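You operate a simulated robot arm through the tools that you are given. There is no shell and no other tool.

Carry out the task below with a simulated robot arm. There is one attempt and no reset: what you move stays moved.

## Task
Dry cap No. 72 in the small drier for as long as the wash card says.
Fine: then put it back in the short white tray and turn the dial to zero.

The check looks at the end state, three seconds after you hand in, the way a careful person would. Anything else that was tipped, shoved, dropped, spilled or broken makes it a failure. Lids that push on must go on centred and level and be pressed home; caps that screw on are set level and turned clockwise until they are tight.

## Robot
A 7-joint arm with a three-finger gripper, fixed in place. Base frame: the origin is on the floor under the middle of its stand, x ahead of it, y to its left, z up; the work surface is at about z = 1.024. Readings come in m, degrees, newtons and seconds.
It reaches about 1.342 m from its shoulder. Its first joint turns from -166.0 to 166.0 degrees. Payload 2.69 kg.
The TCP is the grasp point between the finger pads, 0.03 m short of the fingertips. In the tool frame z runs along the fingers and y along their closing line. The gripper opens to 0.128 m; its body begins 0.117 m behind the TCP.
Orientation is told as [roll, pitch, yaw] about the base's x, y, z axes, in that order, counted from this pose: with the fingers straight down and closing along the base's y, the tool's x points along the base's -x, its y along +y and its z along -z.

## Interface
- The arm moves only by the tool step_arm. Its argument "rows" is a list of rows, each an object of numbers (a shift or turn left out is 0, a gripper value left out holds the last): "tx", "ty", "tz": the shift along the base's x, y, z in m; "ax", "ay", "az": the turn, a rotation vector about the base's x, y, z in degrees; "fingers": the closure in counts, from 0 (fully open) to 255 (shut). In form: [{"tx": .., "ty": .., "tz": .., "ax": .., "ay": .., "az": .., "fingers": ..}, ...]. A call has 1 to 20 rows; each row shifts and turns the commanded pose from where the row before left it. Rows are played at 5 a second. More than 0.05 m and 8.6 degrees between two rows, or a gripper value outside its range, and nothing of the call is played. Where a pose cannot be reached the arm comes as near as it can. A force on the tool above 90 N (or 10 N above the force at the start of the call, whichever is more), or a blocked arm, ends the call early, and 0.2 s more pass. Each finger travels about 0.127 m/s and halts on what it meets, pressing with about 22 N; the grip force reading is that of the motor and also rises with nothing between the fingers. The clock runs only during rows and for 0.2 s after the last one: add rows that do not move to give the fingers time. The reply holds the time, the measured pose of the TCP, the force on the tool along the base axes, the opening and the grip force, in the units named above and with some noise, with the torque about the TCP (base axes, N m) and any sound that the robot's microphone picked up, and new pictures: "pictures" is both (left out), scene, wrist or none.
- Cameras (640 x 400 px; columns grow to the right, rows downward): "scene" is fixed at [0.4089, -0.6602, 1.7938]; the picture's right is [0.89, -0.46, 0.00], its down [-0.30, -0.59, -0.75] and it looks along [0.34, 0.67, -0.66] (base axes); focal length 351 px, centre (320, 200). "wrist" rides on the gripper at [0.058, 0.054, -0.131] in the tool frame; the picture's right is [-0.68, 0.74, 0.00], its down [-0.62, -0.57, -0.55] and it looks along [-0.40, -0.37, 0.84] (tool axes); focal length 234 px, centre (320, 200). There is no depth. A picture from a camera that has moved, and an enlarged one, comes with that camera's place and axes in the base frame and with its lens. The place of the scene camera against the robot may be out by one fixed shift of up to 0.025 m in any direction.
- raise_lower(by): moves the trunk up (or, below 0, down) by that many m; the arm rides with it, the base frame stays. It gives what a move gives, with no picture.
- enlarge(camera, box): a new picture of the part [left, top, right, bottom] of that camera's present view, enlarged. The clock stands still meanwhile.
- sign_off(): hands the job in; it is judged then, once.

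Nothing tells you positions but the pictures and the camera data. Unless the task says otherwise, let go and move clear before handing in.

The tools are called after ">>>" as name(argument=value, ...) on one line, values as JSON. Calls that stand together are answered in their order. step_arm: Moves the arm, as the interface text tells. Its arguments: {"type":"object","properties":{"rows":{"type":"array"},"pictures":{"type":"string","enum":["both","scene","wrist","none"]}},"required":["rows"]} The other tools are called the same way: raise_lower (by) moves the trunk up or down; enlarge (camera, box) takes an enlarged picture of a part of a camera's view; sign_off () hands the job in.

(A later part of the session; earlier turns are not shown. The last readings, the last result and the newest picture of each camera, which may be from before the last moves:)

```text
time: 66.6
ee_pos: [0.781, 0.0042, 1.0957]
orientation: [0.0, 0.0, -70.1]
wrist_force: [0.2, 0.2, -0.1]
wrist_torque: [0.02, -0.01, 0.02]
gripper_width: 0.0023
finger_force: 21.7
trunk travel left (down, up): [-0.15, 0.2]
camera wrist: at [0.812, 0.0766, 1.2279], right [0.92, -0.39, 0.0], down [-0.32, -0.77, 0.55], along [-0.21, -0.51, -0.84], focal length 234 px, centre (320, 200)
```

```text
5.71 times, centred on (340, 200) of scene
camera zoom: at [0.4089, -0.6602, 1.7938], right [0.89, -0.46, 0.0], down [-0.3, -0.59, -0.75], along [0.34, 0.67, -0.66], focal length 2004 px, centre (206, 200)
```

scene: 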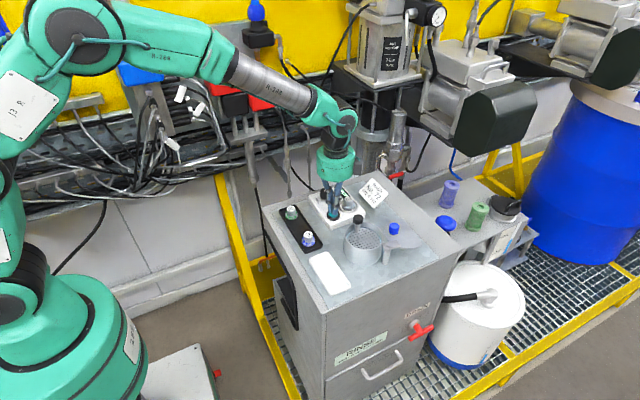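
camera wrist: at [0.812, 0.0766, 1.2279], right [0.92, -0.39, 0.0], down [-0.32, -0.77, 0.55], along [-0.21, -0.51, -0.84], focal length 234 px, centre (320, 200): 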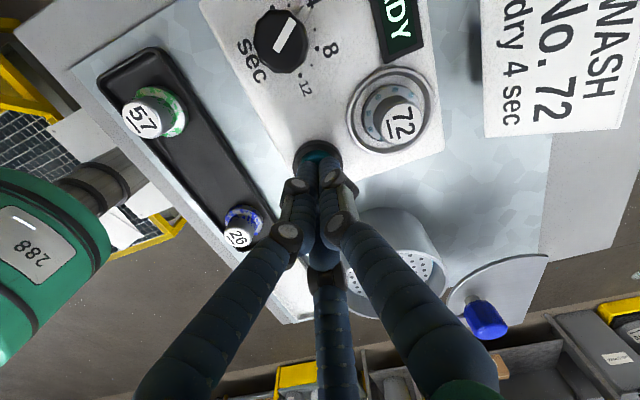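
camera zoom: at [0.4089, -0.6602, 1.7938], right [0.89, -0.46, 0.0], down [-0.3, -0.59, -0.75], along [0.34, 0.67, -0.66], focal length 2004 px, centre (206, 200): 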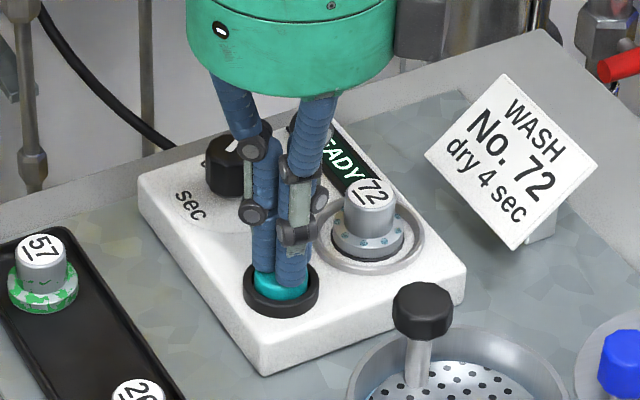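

The fist is right over the button. I'll press gently in small steps, watching force, sound and display.

>>> step_arm(rows=[{"tz": -0.004}, {}], pictures="none")

>>> step_arm(rows=[{"tz": -0.002}, {}], pictures="none")

>>> step_arm(rows=[{"tz": -0.002}, {}], pictures="scene")

>>> enlarge(camera="scene", box=[305, 165, 375, 235])

```text
time: 67.2
ee_pos: [0.7804, 0.0033, 1.0923]
orientation: [0.0, 0.0, -70.0]
wrist_force: [0.6, 0.0, 1.8]
wrist_torque: [0.0, 0.02, 0.0]
gripper_width: 0.0023
finger_force: 21.5
trunk travel left (down, up): [-0.15, 0.2]
```

```text
time: 67.8
ee_pos: [0.7809, 0.0047, 1.0913]
orientation: [0.1, 0.0, -70.0]
wrist_force: [0.3, -0.5, 1.8]
wrist_torque: [-0.03, 0.03, 0.0]
gripper_width: 0.0056
finger_force: 31.3
trunk travel left (down, up): [-0.15, 0.2]
heard: click
```

```text
time: 68.4
ee_pos: [0.7799, 0.0039, 1.0896]
orientation: [0.0, 0.0, -70.1]
wrist_force: [0.2, -1.8, 6.0]
wrist_torque: [-0.04, 0.03, 0.03]
gripper_width: 0.0062
finger_force: 31.7
trunk travel left (down, up): [-0.15, 0.2]
```

scene: 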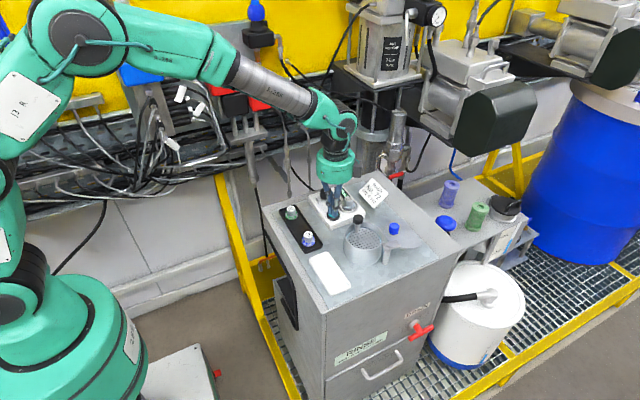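

```text
5.71 times, centred on (340, 200) of scene
camera zoom: at [0.4089, -0.6602, 1.7938], right [0.89, -0.46, 0.0], down [-0.3, -0.59, -0.75], along [0.34, 0.67, -0.66], focal length 2004 px, centre (206, 200)
```

zoom: 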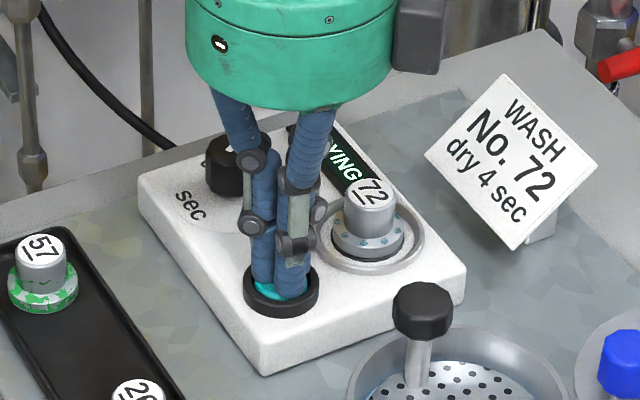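

A click was heard and the display now reads DRYING. I'll lift off the button and wait for it to finish.

>>> step_arm(rows=[{"tz": 0.01}, {"tz": 0.03}, {"tz": 0.04}, {"tz": 0.03}, {}, {}, {}], pictures="wrist")

>>> enlarge(camera="scene", box=[305, 165, 375, 235])

>>> step_arm(rows=[{}, {}, {}, {}, {}, {}, {}, {}], pictures="none")

>>> enlarge(camera="scene", box=[305, 165, 375, 235])

```text
time: 70.0
ee_pos: [0.7812, 0.0033, 1.1983]
orientation: [0.0, 0.0, -70.1]
wrist_force: [0.1, -0.8, -0.5]
wrist_torque: [0.02, 0.0, 0.02]
gripper_width: 0.0022
finger_force: 31.7
trunk travel left (down, up): [-0.15, 0.2]
camera wrist: at [0.8126, 0.0759, 1.3297], right [0.92, -0.39, 0.0], down [-0.32, -0.77, 0.55], along [-0.21, -0.51, -0.84], focal length 234 px, centre (320, 200)
```

wrist: 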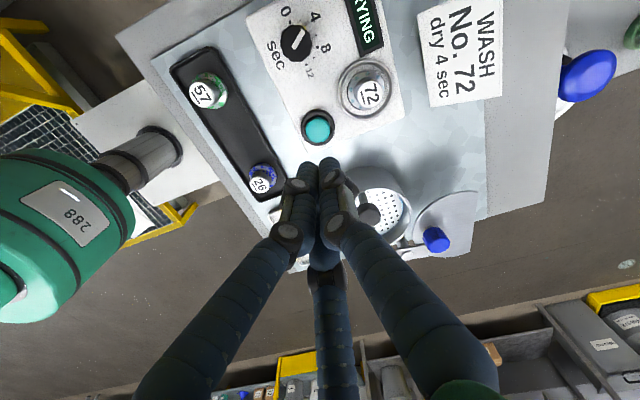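

```text
5.71 times, centred on (340, 200) of scene
camera zoom: at [0.4089, -0.6602, 1.7938], right [0.89, -0.46, 0.0], down [-0.3, -0.59, -0.75], along [0.34, 0.67, -0.66], focal length 2004 px, centre (206, 200)
```

zoom: 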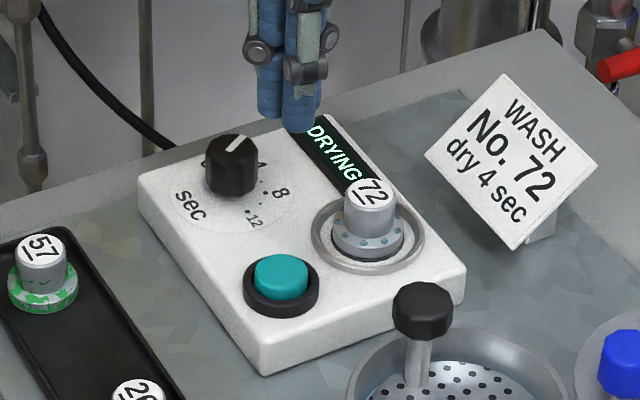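

```text
time: 71.8
ee_pos: [0.7809, 0.0034, 1.1983]
orientation: [0.0, 0.0, -70.1]
wrist_force: [-0.4, 0.7, 0.2]
wrist_torque: [0.03, -0.01, 0.0]
gripper_width: 0.0019
finger_force: 31.2
trunk travel left (down, up): [-0.15, 0.2]
```

```text
5.71 times, centred on (340, 200) of scene
camera zoom: at [0.4089, -0.6602, 1.7938], right [0.89, -0.46, 0.0], down [-0.3, -0.59, -0.75], along [0.34, 0.67, -0.66], focal length 2004 px, centre (206, 200)
```

zoom: 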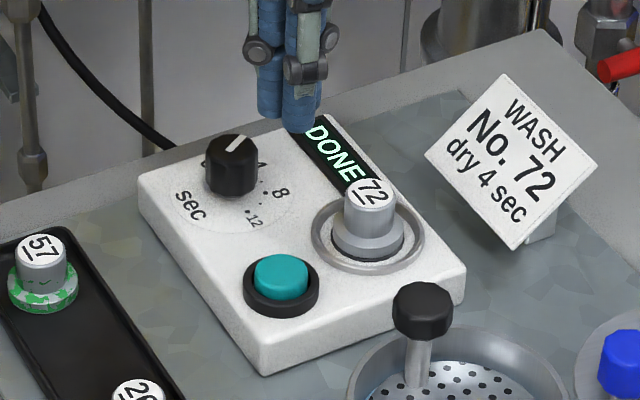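

The display reads DONE after about 4 s and the droplets on cap 72 are gone. I'll pick the cap up from the ring.

>>> step_arm(rows=[{"tx": 0.0204, "ty": 0.0058, "az": 5, "fingers": 168}, {"tx": 0.0204, "ty": 0.0058, "az": 5.1}, {"tx": 0.0204, "ty": 0.0059}, {}, {"tz": -0.03}, {"tz": -0.03}, {}], pictures="both")

>>> enlarge(camera="wrist", box=[240, 60, 400, 220])

>>> enlarge(camera="scene", box=[315, 155, 385, 225])

```text
time: 73.4
ee_pos: [0.842, 0.021, 1.1371]
orientation: [0.0, 0.1, -60.0]
wrist_force: [-0.1, 0.4, 0.7]
wrist_torque: [-0.02, 0.04, 0.01]
gripper_width: 0.0436
finger_force: 0.0
trunk travel left (down, up): [-0.15, 0.2]
camera wrist: at [0.8597, 0.0983, 1.269], right [0.98, -0.22, 0.0], down [-0.18, -0.82, 0.55], along [-0.12, -0.54, -0.84], focal length 234 px, centre (320, 200)
```

scene: 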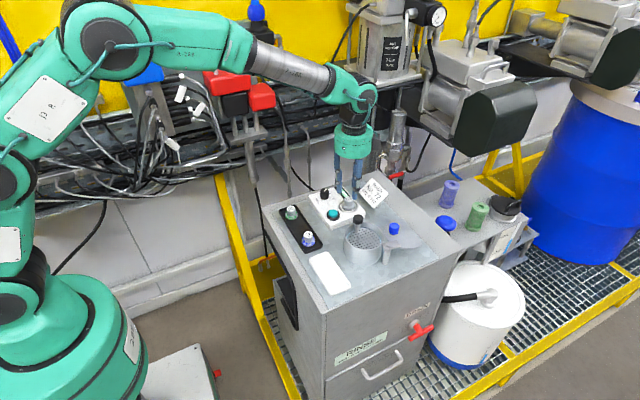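
wrist: 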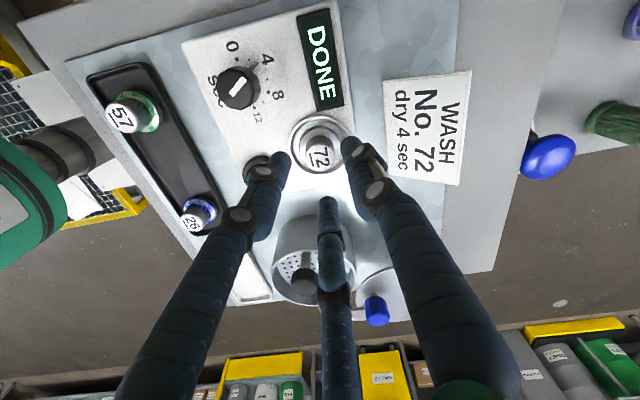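

```text
2.50 times, centred on (320, 140) of wrist
camera zoom: at [0.8597, 0.0983, 1.269], right [0.98, -0.22, 0.0], down [-0.18, -0.82, 0.55], along [-0.12, -0.54, -0.84], focal length 585 px, centre (320, 350)
```

zoom: 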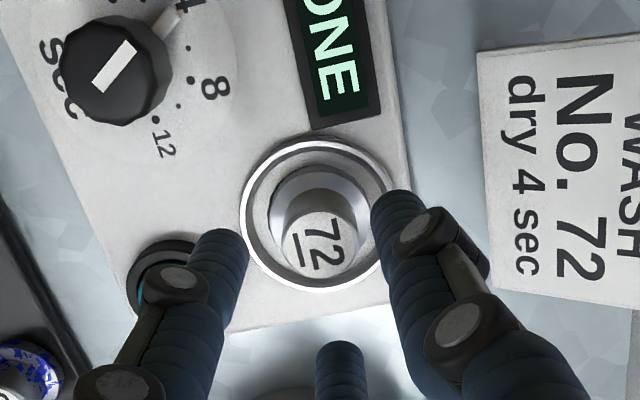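

```text
5.71 times, centred on (350, 190) of scene
camera zoom: at [0.4089, -0.6602, 1.7938], right [0.89, -0.46, 0.0], down [-0.3, -0.59, -0.75], along [0.34, 0.67, -0.66], focal length 2004 px, centre (149, 257)
```

zoom: 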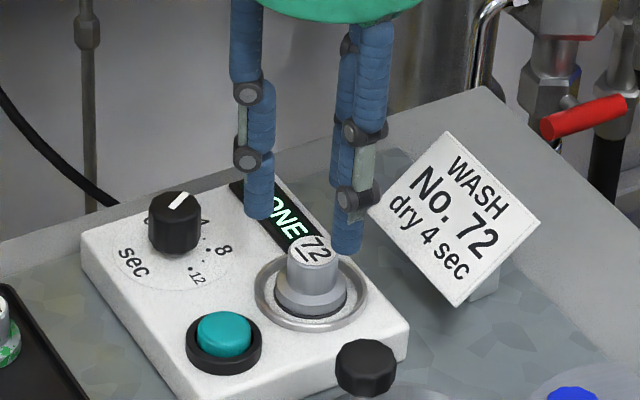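

The cap is exactly on the gripper axis. Lowering, gripping and lifting.

>>> step_arm(rows=[{"tz": -0.02}, {"tz": -0.015}, {"tz": -0.0085}, {}, {"fingers": 190}, {"fingers": 205}, {"fingers": 215}, {"fingers": 225}, {}], pictures="none")

>>> step_arm(rows=[{"tz": 0.005}, {"tz": 0.02}, {"tz": 0.03}, {"tz": 0.03}, {"tz": 0.03}, {}], pictures="both")

>>> enlarge(camera="scene", box=[305, 135, 385, 225])

```text
time: 75.4
ee_pos: [0.8407, 0.0209, 1.0947]
orientation: [0.0, 0.0, -60.0]
wrist_force: [0.6, -0.5, 0.6]
wrist_torque: [0.01, 0.0, 0.01]
gripper_width: 0.026
finger_force: 22.1
trunk travel left (down, up): [-0.15, 0.2]
```

```text
time: 76.8
ee_pos: [0.844, 0.0215, 1.209]
orientation: [0.0, 0.1, -60.0]
wrist_force: [1.1, 0.6, 0.3]
wrist_torque: [-0.03, -0.06, -0.03]
gripper_width: 0.0263
finger_force: 21.8
trunk travel left (down, up): [-0.15, 0.2]
camera wrist: at [0.861, 0.0974, 1.3402], right [0.98, -0.22, 0.0], down [-0.18, -0.82, 0.55], along [-0.12, -0.54, -0.84], focal length 234 px, centre (320, 200)
```

scene: 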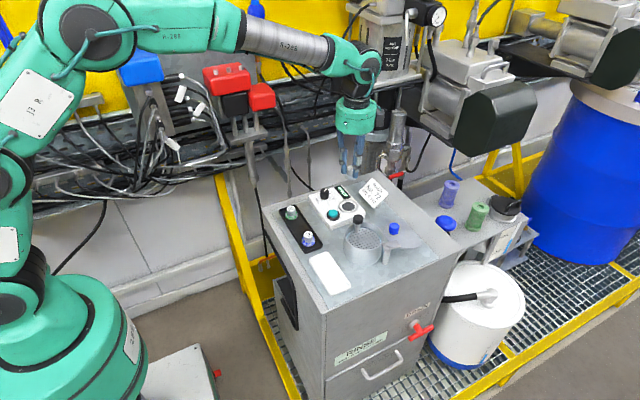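
wrist: 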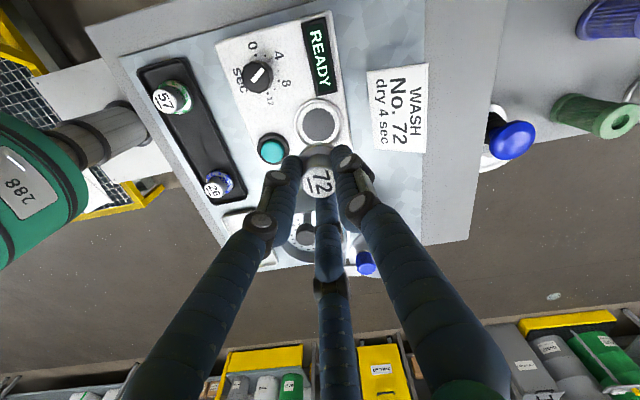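

```text
4.44 times, centred on (345, 180) of scene
camera zoom: at [0.4089, -0.6602, 1.7938], right [0.89, -0.46, 0.0], down [-0.3, -0.59, -0.75], along [0.34, 0.67, -0.66], focal length 1558 px, centre (209, 289)
```

zoom: 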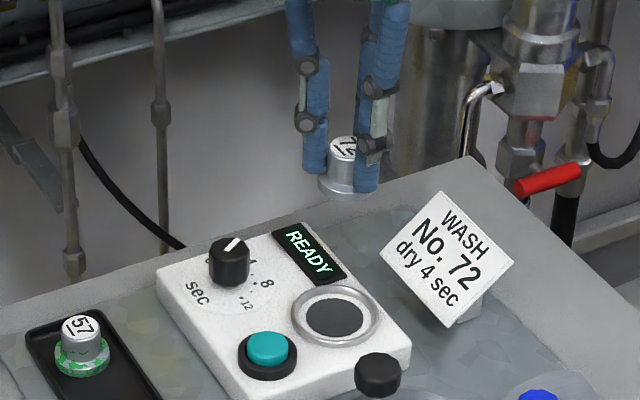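

The cap is up and the display is back to READY. I'll carry it to its old spot in the white tray at about (0.6765, −0.130).

>>> step_arm(rows=[{"tx": -0.0276, "ty": -0.0253}, {"tx": -0.0276, "ty": -0.0253}, {"tx": -0.0276, "ty": -0.0253}, {"tx": -0.0276, "ty": -0.0253}, {"tx": -0.0276, "ty": -0.0253}, {"tx": -0.0275, "ty": -0.025}, {}, {"tz": -0.03}, {"tz": -0.03}, {"tz": -0.03}, {}], pictures="both")

>>> enlarge(camera="wrist", box=[240, 60, 400, 240])

>>> enlarge(camera="scene", box=[285, 210, 375, 300])

```text
time: 79.2
ee_pos: [0.6771, -0.1305, 1.1202]
orientation: [-0.1, 0.1, -60.0]
wrist_force: [0.1, -0.8, -0.5]
wrist_torque: [0.02, 0.05, -0.02]
gripper_width: 0.0261
finger_force: 22.7
trunk travel left (down, up): [-0.15, 0.2]
camera wrist: at [0.6952, -0.0535, 1.251], right [0.98, -0.22, 0.0], down [-0.18, -0.82, 0.55], along [-0.12, -0.54, -0.84], focal length 234 px, centre (320, 200)
```

scene: 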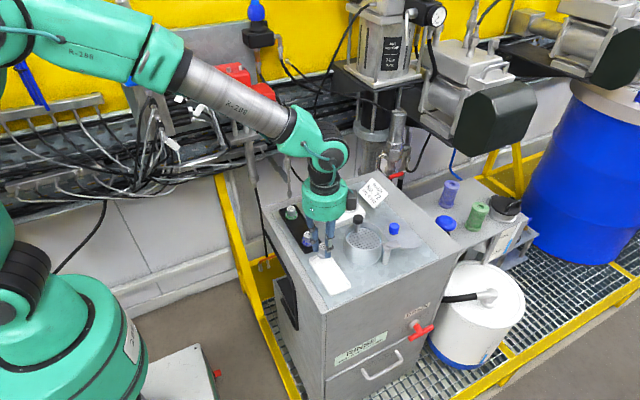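
wrist: 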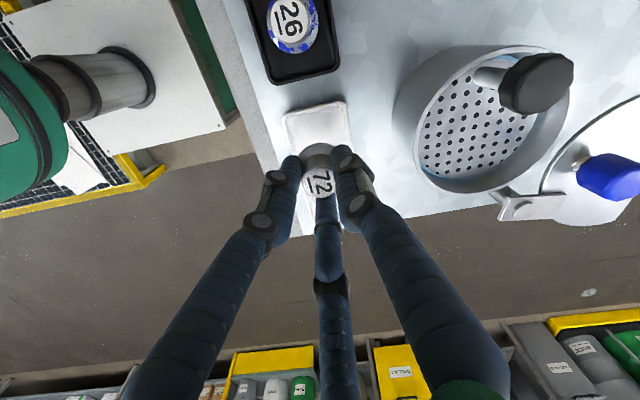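

```text
2.22 times, centred on (320, 150) of wrist
camera zoom: at [0.6952, -0.0535, 1.251], right [0.98, -0.22, 0.0], down [-0.18, -0.82, 0.55], along [-0.12, -0.54, -0.84], focal length 520 px, centre (320, 311)
```

zoom: 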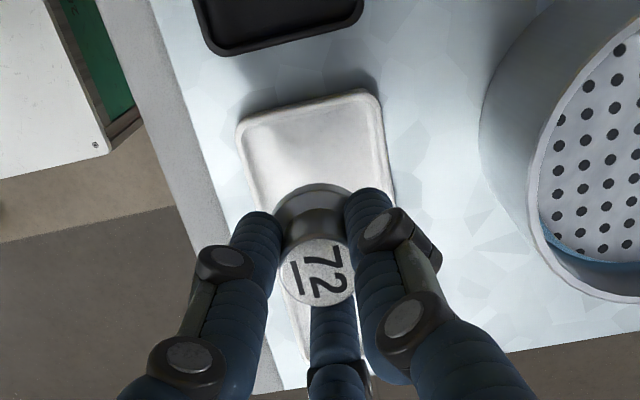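

```text
4.44 times, centred on (330, 255) of scene
camera zoom: at [0.4089, -0.6602, 1.7938], right [0.89, -0.46, 0.0], down [-0.3, -0.59, -0.75], along [0.34, 0.67, -0.66], focal length 1558 px, centre (276, -44)
```

zoom: 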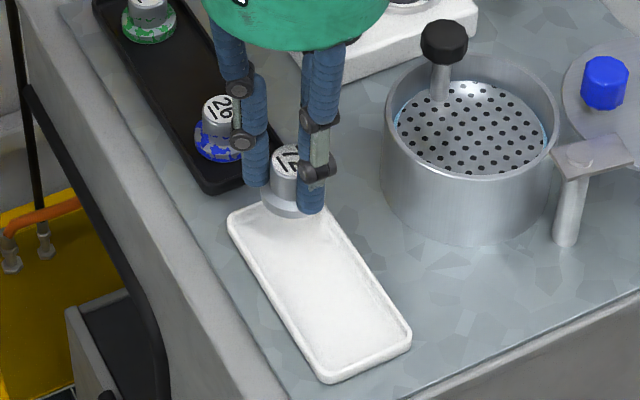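

The tray is right below. Lowering the cap, last bit in small steps.

>>> step_arm(rows=[{"tz": -0.02}, {"tz": -0.018}, {"tz": -0.008}, {}], pictures="none")

>>> step_arm(rows=[{"tz": -0.002}, {}], pictures="none")

>>> step_arm(rows=[{"tz": -0.0015}, {}], pictures="none")

```text
time: 80.2
ee_pos: [0.6744, -0.1302, 1.0734]
orientation: [0.0, 0.1, -60.1]
wrist_force: [0.0, -0.8, -1.2]
wrist_torque: [0.0, -0.01, -0.03]
gripper_width: 0.026
finger_force: 22.7
trunk travel left (down, up): [-0.15, 0.2]
```

```text
time: 80.8
ee_pos: [0.676, -0.1289, 1.0711]
orientation: [0.0, 0.0, -60.0]
wrist_force: [-1.1, 0.6, -1.4]
wrist_torque: [0.03, -0.05, 0.0]
gripper_width: 0.0264
finger_force: 22.1
trunk travel left (down, up): [-0.15, 0.2]
```

```text
time: 81.4
ee_pos: [0.6753, -0.1303, 1.0708]
orientation: [0.0, 0.0, -59.9]
wrist_force: [0.5, 0.2, -1.2]
wrist_torque: [-0.02, -0.02, -0.01]
gripper_width: 0.0261
finger_force: 22.4
trunk travel left (down, up): [-0.15, 0.2]
```

>>> step_arm(rows=[{"tz": -0.0015}, {}], pictures="none")

>>> step_arm(rows=[{"tz": -0.001}, {}], pictures="scene")

>>> enlarge(camera="scene", box=[290, 225, 350, 285])

```text
time: 82.0
ee_pos: [0.6759, -0.1297, 1.0707]
orientation: [0.0, 0.0, -60.0]
wrist_force: [-1.2, -1.2, 8.9]
wrist_torque: [0.06, 0.17, -0.05]
gripper_width: 0.0265
finger_force: 22.5
trunk travel left (down, up): [-0.15, 0.2]
```

```text
time: 82.6
ee_pos: [0.6759, -0.1291, 1.0694]
orientation: [0.1, -0.3, -59.9]
wrist_force: [-3.0, 0.7, 20.6]
wrist_torque: [-0.02, 0.12, 0.06]
gripper_width: 0.0263
finger_force: 22.2
trunk travel left (down, up): [-0.15, 0.2]
```

scene: 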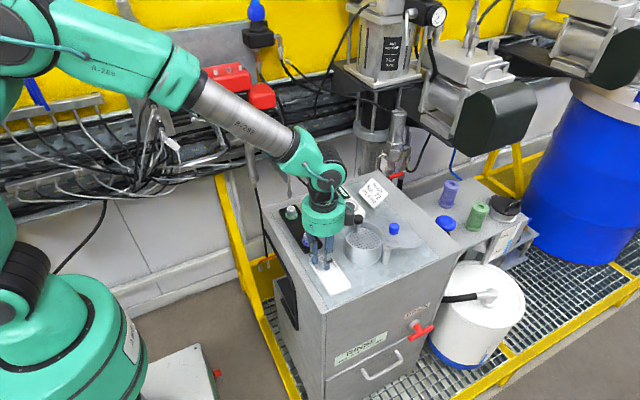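

```text
6.67 times, centred on (320, 255) of scene
camera zoom: at [0.4089, -0.6602, 1.7938], right [0.89, -0.46, 0.0], down [-0.3, -0.59, -0.75], along [0.34, 0.67, -0.66], focal length 2338 px, centre (320, -167)
```

zoom: 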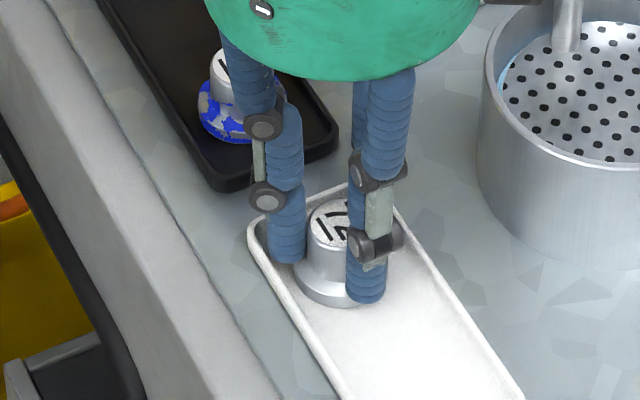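

The cap sits on the tray floor. I'll ease the pressure, release and rise.

>>> step_arm(rows=[{"tz": 0.0015}, {"fingers": 200}, {"fingers": 185}, {"fingers": 172}, {}, {"tz": 0.01}, {"tz": 0.02}, {"tz": 0.03}, {"tz": 0.04}, {"tz": 0.04}, {}], pictures="both")

>>> enlarge(camera="wrist", box=[240, 40, 400, 220])

>>> enlarge(camera="scene", box=[285, 210, 375, 300])

```text
time: 85.0
ee_pos: [0.6768, -0.1274, 1.2129]
orientation: [0.0, 0.0, -60.0]
wrist_force: [-0.3, -0.8, 0.7]
wrist_torque: [0.01, 0.01, 0.04]
gripper_width: 0.0418
finger_force: 0.0
trunk travel left (down, up): [-0.15, 0.2]
camera wrist: at [0.6947, -0.0505, 1.3429], right [0.98, -0.22, 0.0], down [-0.18, -0.82, 0.55], along [-0.12, -0.54, -0.84], focal length 234 px, centre (320, 200)
```

scene: 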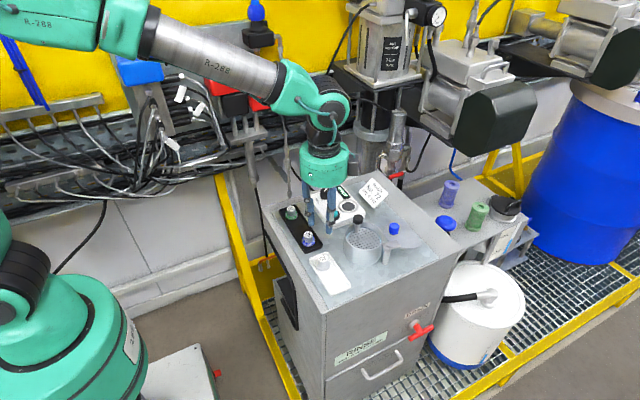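
wrist: 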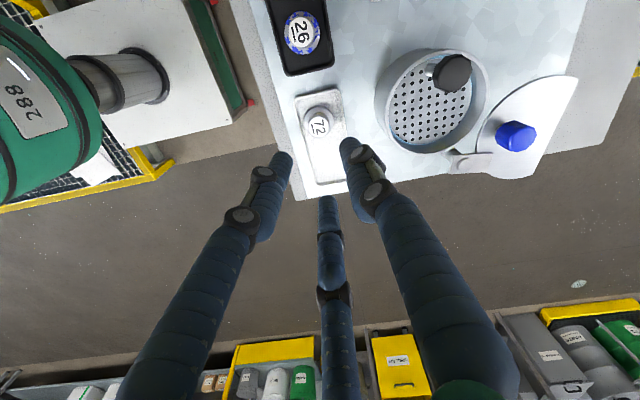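

```text
2.22 times, centred on (320, 130) of wrist
camera zoom: at [0.6947, -0.0505, 1.3429], right [0.98, -0.22, 0.0], down [-0.18, -0.82, 0.55], along [-0.12, -0.54, -0.84], focal length 520 px, centre (320, 356)
```

zoom: 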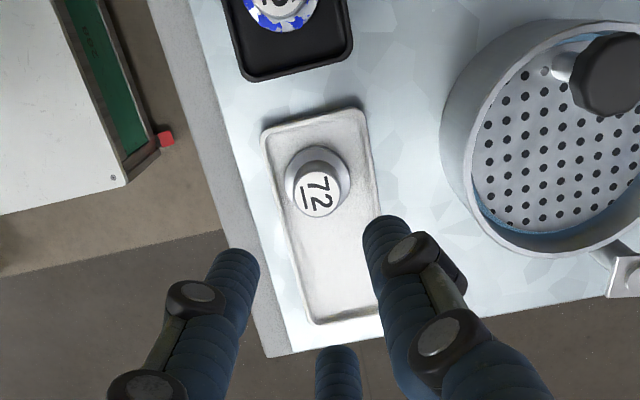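

```text
4.44 times, centred on (330, 255) of scene
camera zoom: at [0.4089, -0.6602, 1.7938], right [0.89, -0.46, 0.0], down [-0.3, -0.59, -0.75], along [0.34, 0.67, -0.66], focal length 1558 px, centre (276, -44)
```

zoom: 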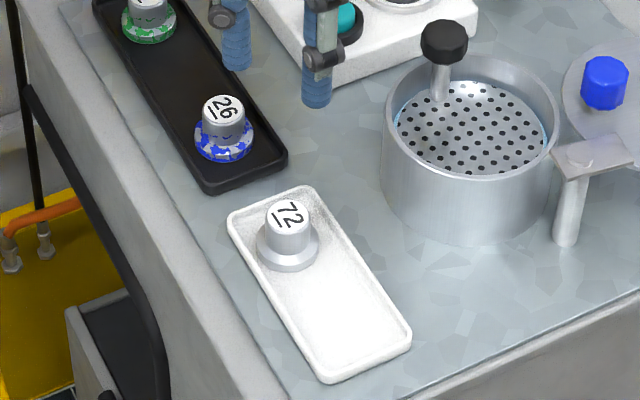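

Cap 72 is back in the white tray, dry. Next I'll turn the dial back to zero: going above it with yaw −70.

>>> step_arm(rows=[{"tx": 0.0194, "ty": 0.036, "az": -5}, {"tx": 0.0194, "ty": 0.036, "az": -5}, {"tx": 0.0194, "ty": 0.036}, {"tx": 0.0194, "ty": 0.036}, {"tx": 0.0194, "ty": 0.036}, {"tx": 0.0195, "ty": 0.0359, "fingers": 155}, {}, {"tz": -0.03}, {"tz": -0.03}, {"tz": -0.03}, {}], pictures="both")

>>> enlarge(camera="wrist", box=[240, 60, 400, 240])

>>> enlarge(camera="scene", box=[295, 150, 375, 230])

```text
time: 87.4
ee_pos: [0.7922, 0.0853, 1.1181]
orientation: [0.0, 0.0, -70.0]
wrist_force: [0.7, 0.1, 0.4]
wrist_torque: [0.04, 0.03, 0.0]
gripper_width: 0.0501
finger_force: 0.0
trunk travel left (down, up): [-0.15, 0.2]
camera wrist: at [0.8233, 0.1581, 1.2492], right [0.92, -0.38, 0.0], down [-0.32, -0.77, 0.55], along [-0.21, -0.51, -0.84], focal length 234 px, centre (320, 200)
```

scene: 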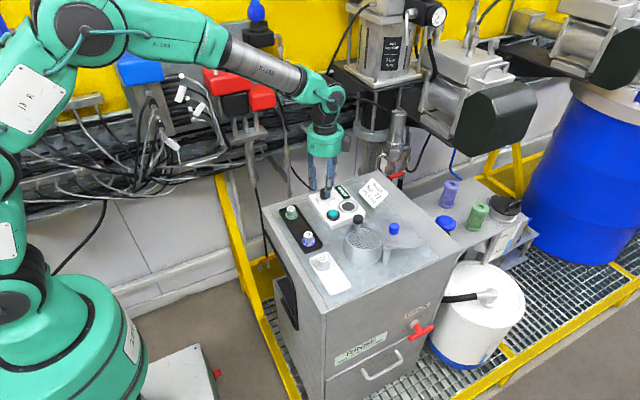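
wrist: 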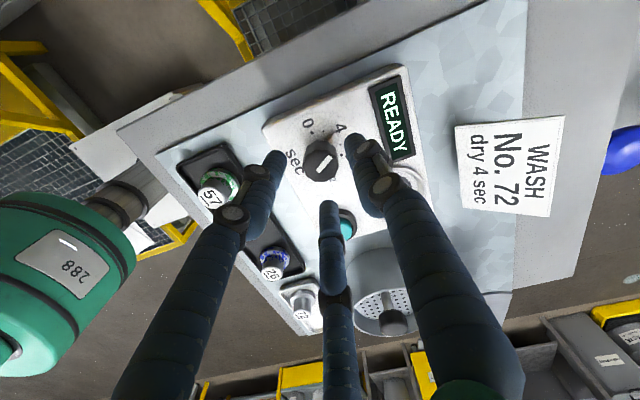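

```text
2.22 times, centred on (320, 150) of wrist
camera zoom: at [0.8233, 0.1581, 1.2492], right [0.92, -0.38, 0.0], down [-0.32, -0.77, 0.55], along [-0.21, -0.51, -0.84], focal length 520 px, centre (320, 311)
```

zoom: 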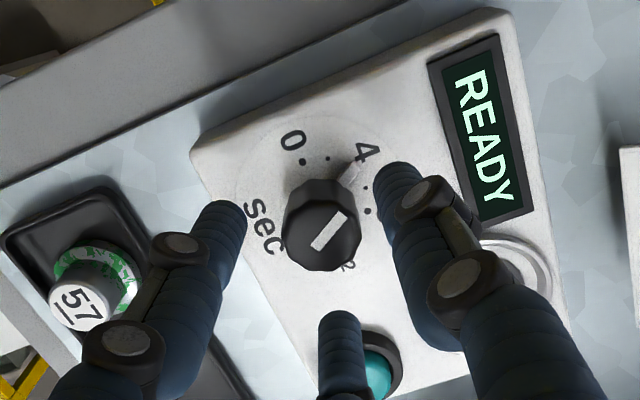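

```text
5.00 times, centred on (335, 190) of scene
camera zoom: at [0.4089, -0.6602, 1.7938], right [0.89, -0.46, 0.0], down [-0.3, -0.59, -0.75], along [0.34, 0.67, -0.66], focal length 1753 px, centre (245, 250)
```

zoom: 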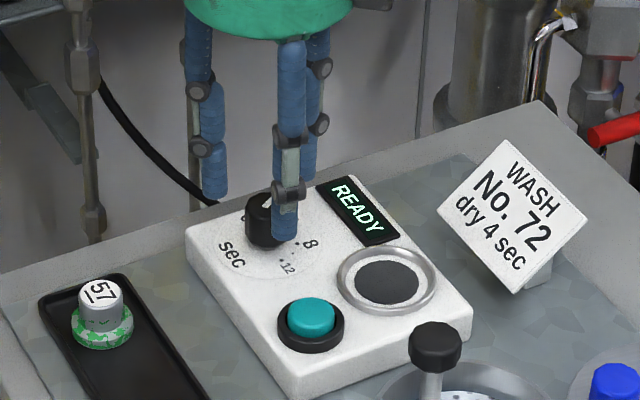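

>>> step_arm(rows=[{"tx": 0.0006, "ty": -0.0014, "tz": -0.014}, {"tz": -0.014}, {"fingers": 175}, {"fingers": 195}, {"fingers": 210}, {"fingers": 220}, {}], pictures="none")

>>> step_arm(rows=[{"az": 7.5}, {"az": 7.5}, {"az": 7.5}, {"az": 7.5}, {"az": 7.5}, {"az": 7.5}, {"az": 7.5}, {"az": 7.5}, {}], pictures="wrist")

>>> enlarge(camera="wrist", box=[240, 60, 400, 240])

```text
time: 89.0
ee_pos: [0.7925, 0.0849, 1.0904]
orientation: [0.0, 0.0, -69.9]
wrist_force: [-2.8, 16.3, -2.8]
wrist_torque: [0.62, 0.03, 0.02]
gripper_width: 0.0266
finger_force: 44.6
trunk travel left (down, up): [-0.15, 0.2]
```

```text
time: 91.0
ee_pos: [0.7927, 0.0863, 1.0905]
orientation: [0.0, 0.1, -10.0]
wrist_force: [-7.1, 10.9, -9.1]
wrist_torque: [0.39, 0.29, -0.54]
gripper_width: 0.0263
finger_force: 44.5
trunk travel left (down, up): [-0.15, 0.2]
camera wrist: at [0.7457, 0.1485, 1.2218], right [0.79, 0.61, 0.0], down [0.51, -0.66, 0.55], along [0.33, -0.44, -0.84], focal length 234 px, centre (320, 200)
```

wrist: 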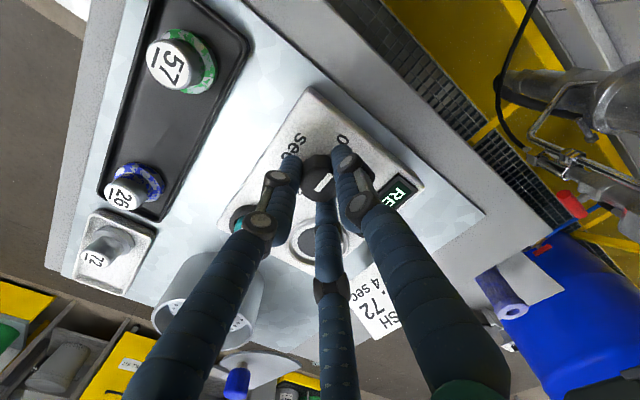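

```text
2.22 times, centred on (320, 150) of wrist
camera zoom: at [0.7457, 0.1485, 1.2218], right [0.79, 0.61, 0.0], down [0.51, -0.66, 0.55], along [0.33, -0.44, -0.84], focal length 520 px, centre (320, 311)
```

zoom: 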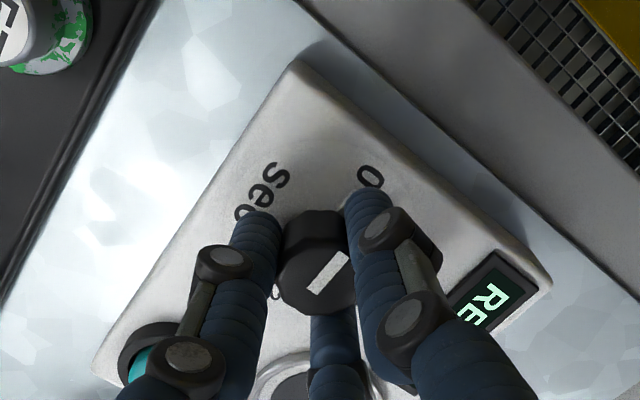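

The slight torque suggests the dial reached its zero stop. I'll release, rise and verify.

>>> step_arm(rows=[{"fingers": 190}, {"fingers": 165}, {"fingers": 155}, {}, {"tz": 0.02}, {"tz": 0.03}, {"tz": 0.03}, {"tz": 0.04}, {}], pictures="wrist")

>>> enlarge(camera="wrist", box=[290, 80, 350, 150])

>>> enlarge(camera="scene", box=[295, 160, 375, 230])

```text
time: 93.0
ee_pos: [0.7951, 0.0859, 1.2122]
orientation: [-0.1, 0.0, -9.9]
wrist_force: [-0.3, 0.4, 0.6]
wrist_torque: [0.0, -0.06, 0.01]
gripper_width: 0.0502
finger_force: 0.0
trunk travel left (down, up): [-0.15, 0.2]
camera wrist: at [0.7478, 0.1486, 1.3432], right [0.79, 0.61, 0.0], down [0.51, -0.66, 0.55], along [0.33, -0.44, -0.84], focal length 234 px, centre (320, 200)
```

wrist: 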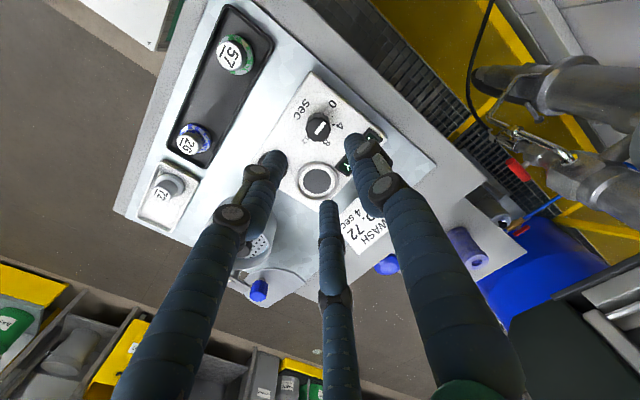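

```text
5.71 times, centred on (320, 115) of wrist
camera zoom: at [0.7478, 0.1486, 1.3432], right [0.79, 0.61, 0.0], down [0.51, -0.66, 0.55], along [0.33, -0.44, -0.84], focal length 1338 px, centre (320, 686)
```

zoom: 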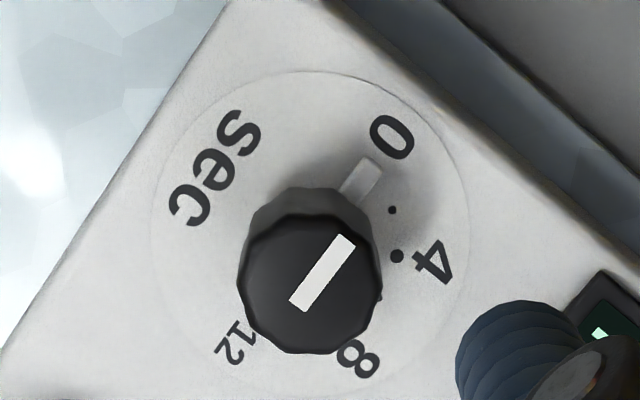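

```text
5.71 times, centred on (335, 195) of scene
camera zoom: at [0.4089, -0.6602, 1.7938], right [0.89, -0.46, 0.0], down [-0.3, -0.59, -0.75], along [0.34, 0.67, -0.66], focal length 2004 px, centre (234, 229)
```

zoom: 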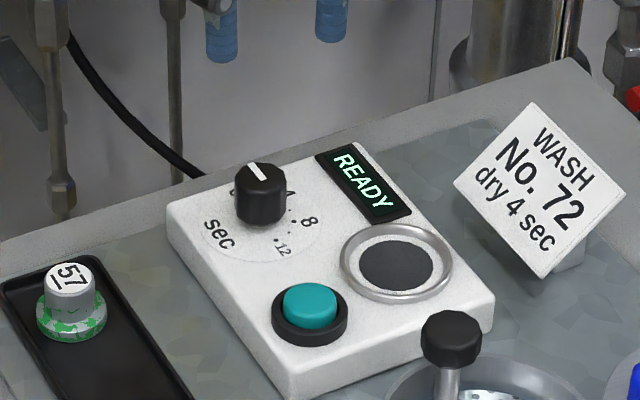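

The dial points to 0. Finally, I opened the wash can's lid, so I'll swing it back closed. Going above the blue knob at about (0.866, −0.164).

>>> step_arm(rows=[{"tx": 0.0104, "ty": -0.0356, "az": -3.15, "fingers": 140}, {"tx": 0.0104, "ty": -0.0356, "az": -3.15}, {"tx": 0.0104, "ty": -0.0356, "az": -3.15}, {"tx": 0.0104, "ty": -0.0356, "az": -3.15}, {"tx": 0.0104, "ty": -0.0356, "az": -3.15}, {"tx": 0.0104, "ty": -0.0356, "az": -3.15}, {"tx": 0.0104, "ty": -0.0359, "az": -3.1}, {}], pictures="both")

>>> enlarge(camera="wrist", box=[220, 40, 420, 240])

```text
time: 94.8
ee_pos: [0.8653, -0.1648, 1.2106]
orientation: [-0.1, 0.0, -31.9]
wrist_force: [0.8, -0.9, 0.3]
wrist_torque: [0.06, 0.0, 0.0]
gripper_width: 0.0577
finger_force: 0.0
trunk travel left (down, up): [-0.15, 0.2]
camera wrist: at [0.8461, -0.089, 1.3423], right [0.96, 0.27, 0.0], down [0.22, -0.81, 0.55], along [0.15, -0.53, -0.84], focal length 234 px, centre (320, 200)
```

scene: 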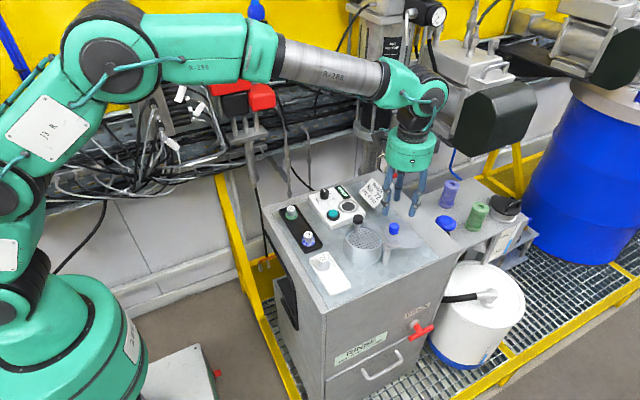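
wrist: 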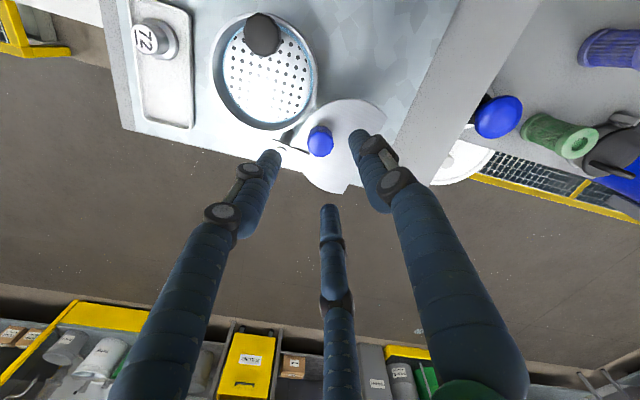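

```text
2.00 times, centred on (320, 140) of wrist
camera zoom: at [0.8461, -0.089, 1.3423], right [0.96, 0.27, 0.0], down [0.22, -0.81, 0.55], along [0.15, -0.53, -0.84], focal length 468 px, centre (320, 320)
```

zoom: 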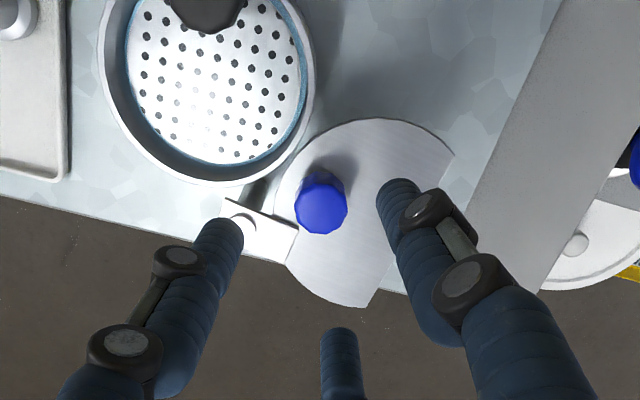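

>>> step_arm(rows=[{"tz": -0.03}, {"tz": -0.03}, {"tz": -0.014}, {}, {"fingers": 170}, {"fingers": 195}, {"fingers": 215}, {"fingers": 225}, {}], pictures="wrist")

>>> enlarge(camera="wrist", box=[240, 60, 400, 240])

```text
time: 96.8
ee_pos: [0.8655, -0.1641, 1.1361]
orientation: [0.0, 0.0, -31.9]
wrist_force: [2.9, 0.2, -1.1]
wrist_torque: [-0.03, -0.22, 0.11]
gripper_width: 0.0251
finger_force: 45.1
trunk travel left (down, up): [-0.15, 0.2]
camera wrist: at [0.8452, -0.0881, 1.268], right [0.96, 0.27, 0.0], down [0.22, -0.81, 0.55], along [0.15, -0.53, -0.84], focal length 234 px, centre (320, 200)
```

wrist: 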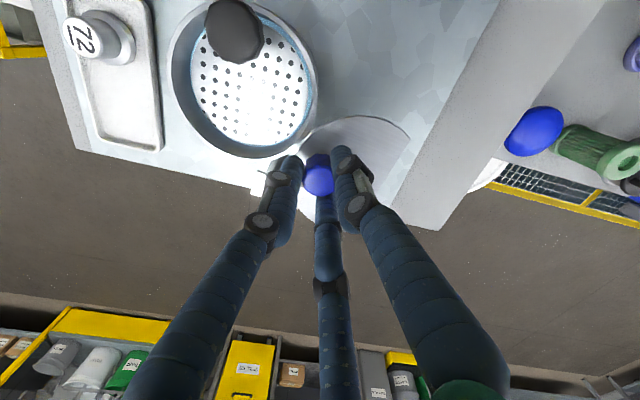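

```text
2.22 times, centred on (320, 150) of wrist
camera zoom: at [0.8452, -0.0881, 1.268], right [0.96, 0.27, 0.0], down [0.22, -0.81, 0.55], along [0.15, -0.53, -0.84], focal length 520 px, centre (320, 311)
```

zoom: 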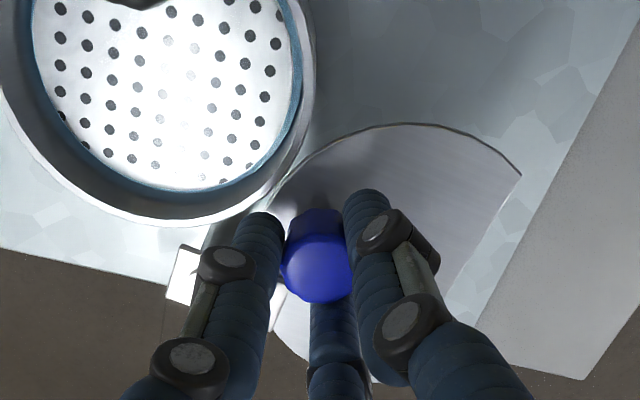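

The knob is gripped. I'll swing the lid back along the same arc, checking forces.

>>> step_arm(rows=[{"tx": -0.0032, "ty": 0.0029, "az": 5}, {"tx": -0.0035, "ty": 0.0027, "az": 5}, {"tx": -0.0037, "ty": 0.0023, "az": 5}, {"tx": -0.0039, "ty": 0.002, "az": 5}, {"tx": -0.004, "ty": 0.0017, "az": 5}, {"tx": -0.0042, "ty": 0.0013, "az": 5}, {}], pictures="none")

>>> step_arm(rows=[{"tx": -0.0043, "ty": 0.0009, "az": 5}, {"tx": -0.0043, "ty": 0.0006, "az": 5}, {"tx": -0.0044, "ty": 0.0002, "az": 5}, {"tx": -0.0044, "ty": -0.0002, "az": 5}, {}], pictures="scene")

>>> enlarge(camera="scene", box=[330, 190, 420, 270])

```text
time: 98.4
ee_pos: [0.8442, -0.1503, 1.1371]
orientation: [0.1, 0.1, -1.8]
wrist_force: [9.0, 8.1, -3.5]
wrist_torque: [0.32, -0.48, 0.29]
gripper_width: 0.0252
finger_force: 44.8
trunk travel left (down, up): [-0.15, 0.2]
```

```text
time: 99.6
ee_pos: [0.8272, -0.1495, 1.1361]
orientation: [0.0, 0.1, 18.2]
wrist_force: [5.0, 27.5, -0.7]
wrist_torque: [0.97, -0.09, 0.39]
gripper_width: 0.0251
finger_force: 45.2
trunk travel left (down, up): [-0.15, 0.2]
```

scene: 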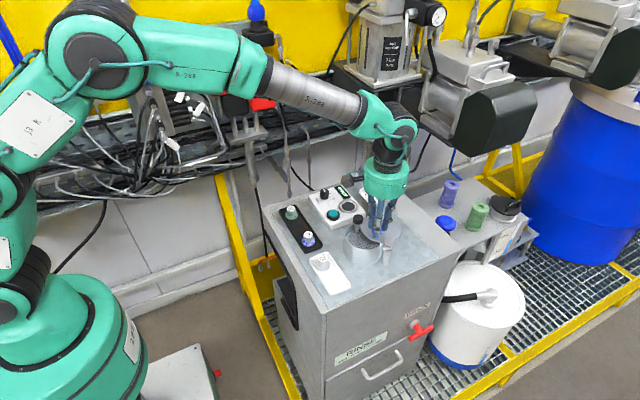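

```text
5.00 times, centred on (375, 230) of scene
camera zoom: at [0.4089, -0.6602, 1.7938], right [0.89, -0.46, 0.0], down [-0.3, -0.59, -0.75], along [0.34, 0.67, -0.66], focal length 1753 px, centre (45, 50)
```

zoom: 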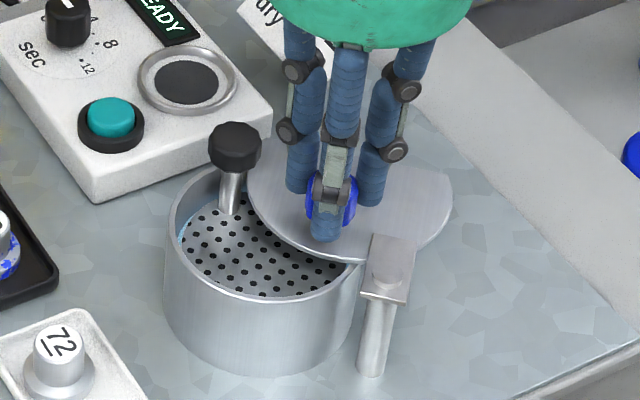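

A radial load has built up, so I'll shift slightly outward (+y) and continue in smaller portions.

>>> step_arm(rows=[{"ty": 0.0015}, {}], pictures="none")

>>> step_arm(rows=[{"tx": -0.0043, "ty": -0.0004, "az": 5}, {"tx": -0.0043, "ty": -0.0008, "az": 5}, {}], pictures="none")

```text
time: 100.2
ee_pos: [0.8257, -0.1488, 1.1368]
orientation: [0.0, 0.2, 18.0]
wrist_force: [1.6, 14.0, -3.4]
wrist_torque: [0.18, 0.02, 0.16]
gripper_width: 0.0253
finger_force: 45.2
trunk travel left (down, up): [-0.15, 0.2]
```

```text
time: 101.0
ee_pos: [0.8187, -0.1497, 1.1375]
orientation: [0.0, 0.0, 28.0]
wrist_force: [-1.6, 9.7, -4.5]
wrist_torque: [0.09, 0.06, 0.09]
gripper_width: 0.0253
finger_force: 45.1
trunk travel left (down, up): [-0.15, 0.2]
```

>>> step_arm(rows=[{"tx": -0.0042, "ty": -0.001, "az": 5}, {"tx": -0.004, "ty": -0.0014, "az": 5}, {"tx": -0.0039, "ty": -0.002, "az": 5}, {}], pictures="none")

>>> step_arm(rows=[{"tx": -0.0037, "ty": -0.0023, "az": 5}, {}], pictures="wrist")

>>> enlarge(camera="scene", box=[330, 190, 420, 270])

```text
time: 102.0
ee_pos: [0.8061, -0.1548, 1.1366]
orientation: [0.0, 0.0, 43.2]
wrist_force: [3.0, -1.3, -7.7]
wrist_torque: [-0.21, -0.13, 0.09]
gripper_width: 0.0253
finger_force: 44.5
trunk travel left (down, up): [-0.15, 0.2]
```

```text
time: 102.6
ee_pos: [0.8024, -0.1566, 1.1368]
orientation: [0.0, 0.0, 48.1]
wrist_force: [4.0, -2.6, -6.2]
wrist_torque: [-0.21, -0.08, 0.12]
gripper_width: 0.0252
finger_force: 45.1
trunk travel left (down, up): [-0.15, 0.2]
camera wrist: at [0.7241, -0.1648, 1.2681], right [-0.1, 1.0, 0.0], down [0.83, 0.08, 0.55], along [0.55, 0.05, -0.84], focal length 234 px, centre (320, 200)
```

wrist: 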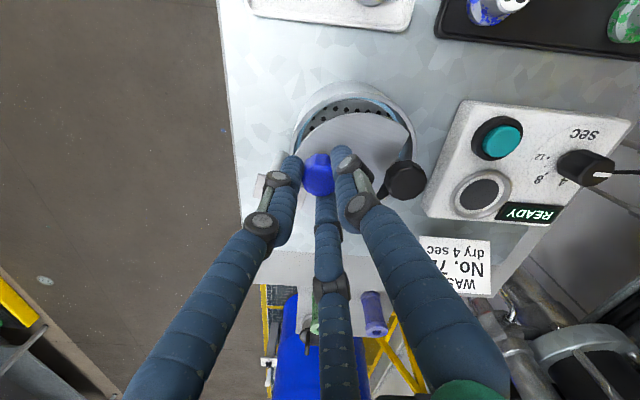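

```text
5.00 times, centred on (375, 230) of scene
camera zoom: at [0.4089, -0.6602, 1.7938], right [0.89, -0.46, 0.0], down [-0.3, -0.59, -0.75], along [0.34, 0.67, -0.66], focal length 1753 px, centre (45, 50)
```

zoom: 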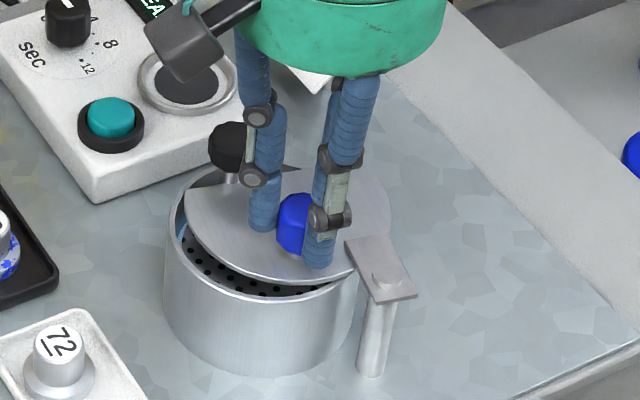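

Nearly closed. Two more steps to the closed position, checking for the stop.

>>> step_arm(rows=[{"tx": -0.0035, "ty": -0.0027, "az": 5}, {}], pictures="none")

>>> step_arm(rows=[{"tx": -0.0028, "ty": -0.0026, "az": 4.5}, {}], pictures="none")

>>> step_arm(rows=[{"tx": -0.0012, "ty": -0.0012, "az": 2}, {}], pictures="wrist")

>>> enlarge(camera="scene", box=[330, 190, 420, 270])

```text
time: 103.2
ee_pos: [0.7987, -0.1597, 1.1362]
orientation: [0.1, 0.1, 53.0]
wrist_force: [6.6, -8.9, -4.5]
wrist_torque: [-0.36, -0.1, -0.03]
gripper_width: 0.025
finger_force: 45.2
trunk travel left (down, up): [-0.15, 0.2]
```

```text
time: 103.8
ee_pos: [0.7954, -0.1612, 1.137]
orientation: [0.0, 0.0, 57.5]
wrist_force: [12.2, -11.0, -2.9]
wrist_torque: [-0.45, -0.29, 0.05]
gripper_width: 0.0251
finger_force: 44.7
trunk travel left (down, up): [-0.15, 0.2]
```

```text
time: 104.4
ee_pos: [0.7954, -0.1625, 1.1361]
orientation: [0.0, 0.0, 59.5]
wrist_force: [15.5, -6.9, -4.7]
wrist_torque: [-0.41, -0.52, 0.24]
gripper_width: 0.0249
finger_force: 44.6
trunk travel left (down, up): [-0.15, 0.2]
camera wrist: at [0.7197, -0.1867, 1.2681], right [-0.29, 0.96, 0.0], down [0.8, 0.24, 0.55], along [0.52, 0.16, -0.84], focal length 234 px, centre (320, 200)
```

wrist: 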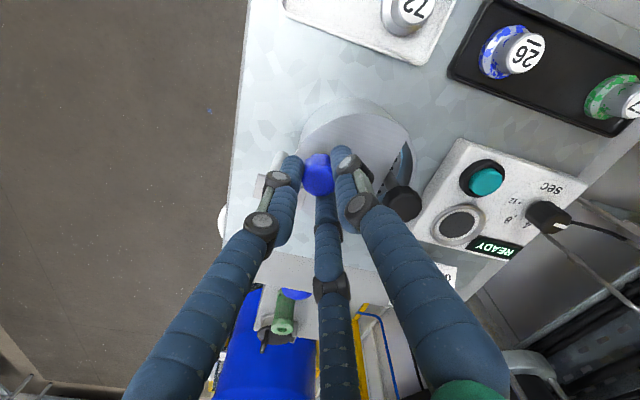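

```text
5.00 times, centred on (375, 230) of scene
camera zoom: at [0.4089, -0.6602, 1.7938], right [0.89, -0.46, 0.0], down [-0.3, -0.59, -0.75], along [0.34, 0.67, -0.66], focal length 1753 px, centre (45, 50)
```

zoom: 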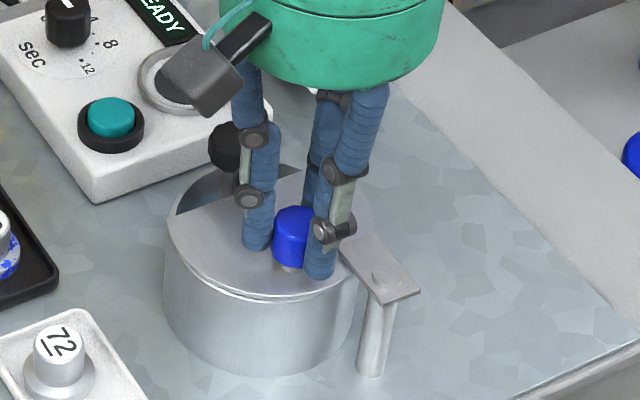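

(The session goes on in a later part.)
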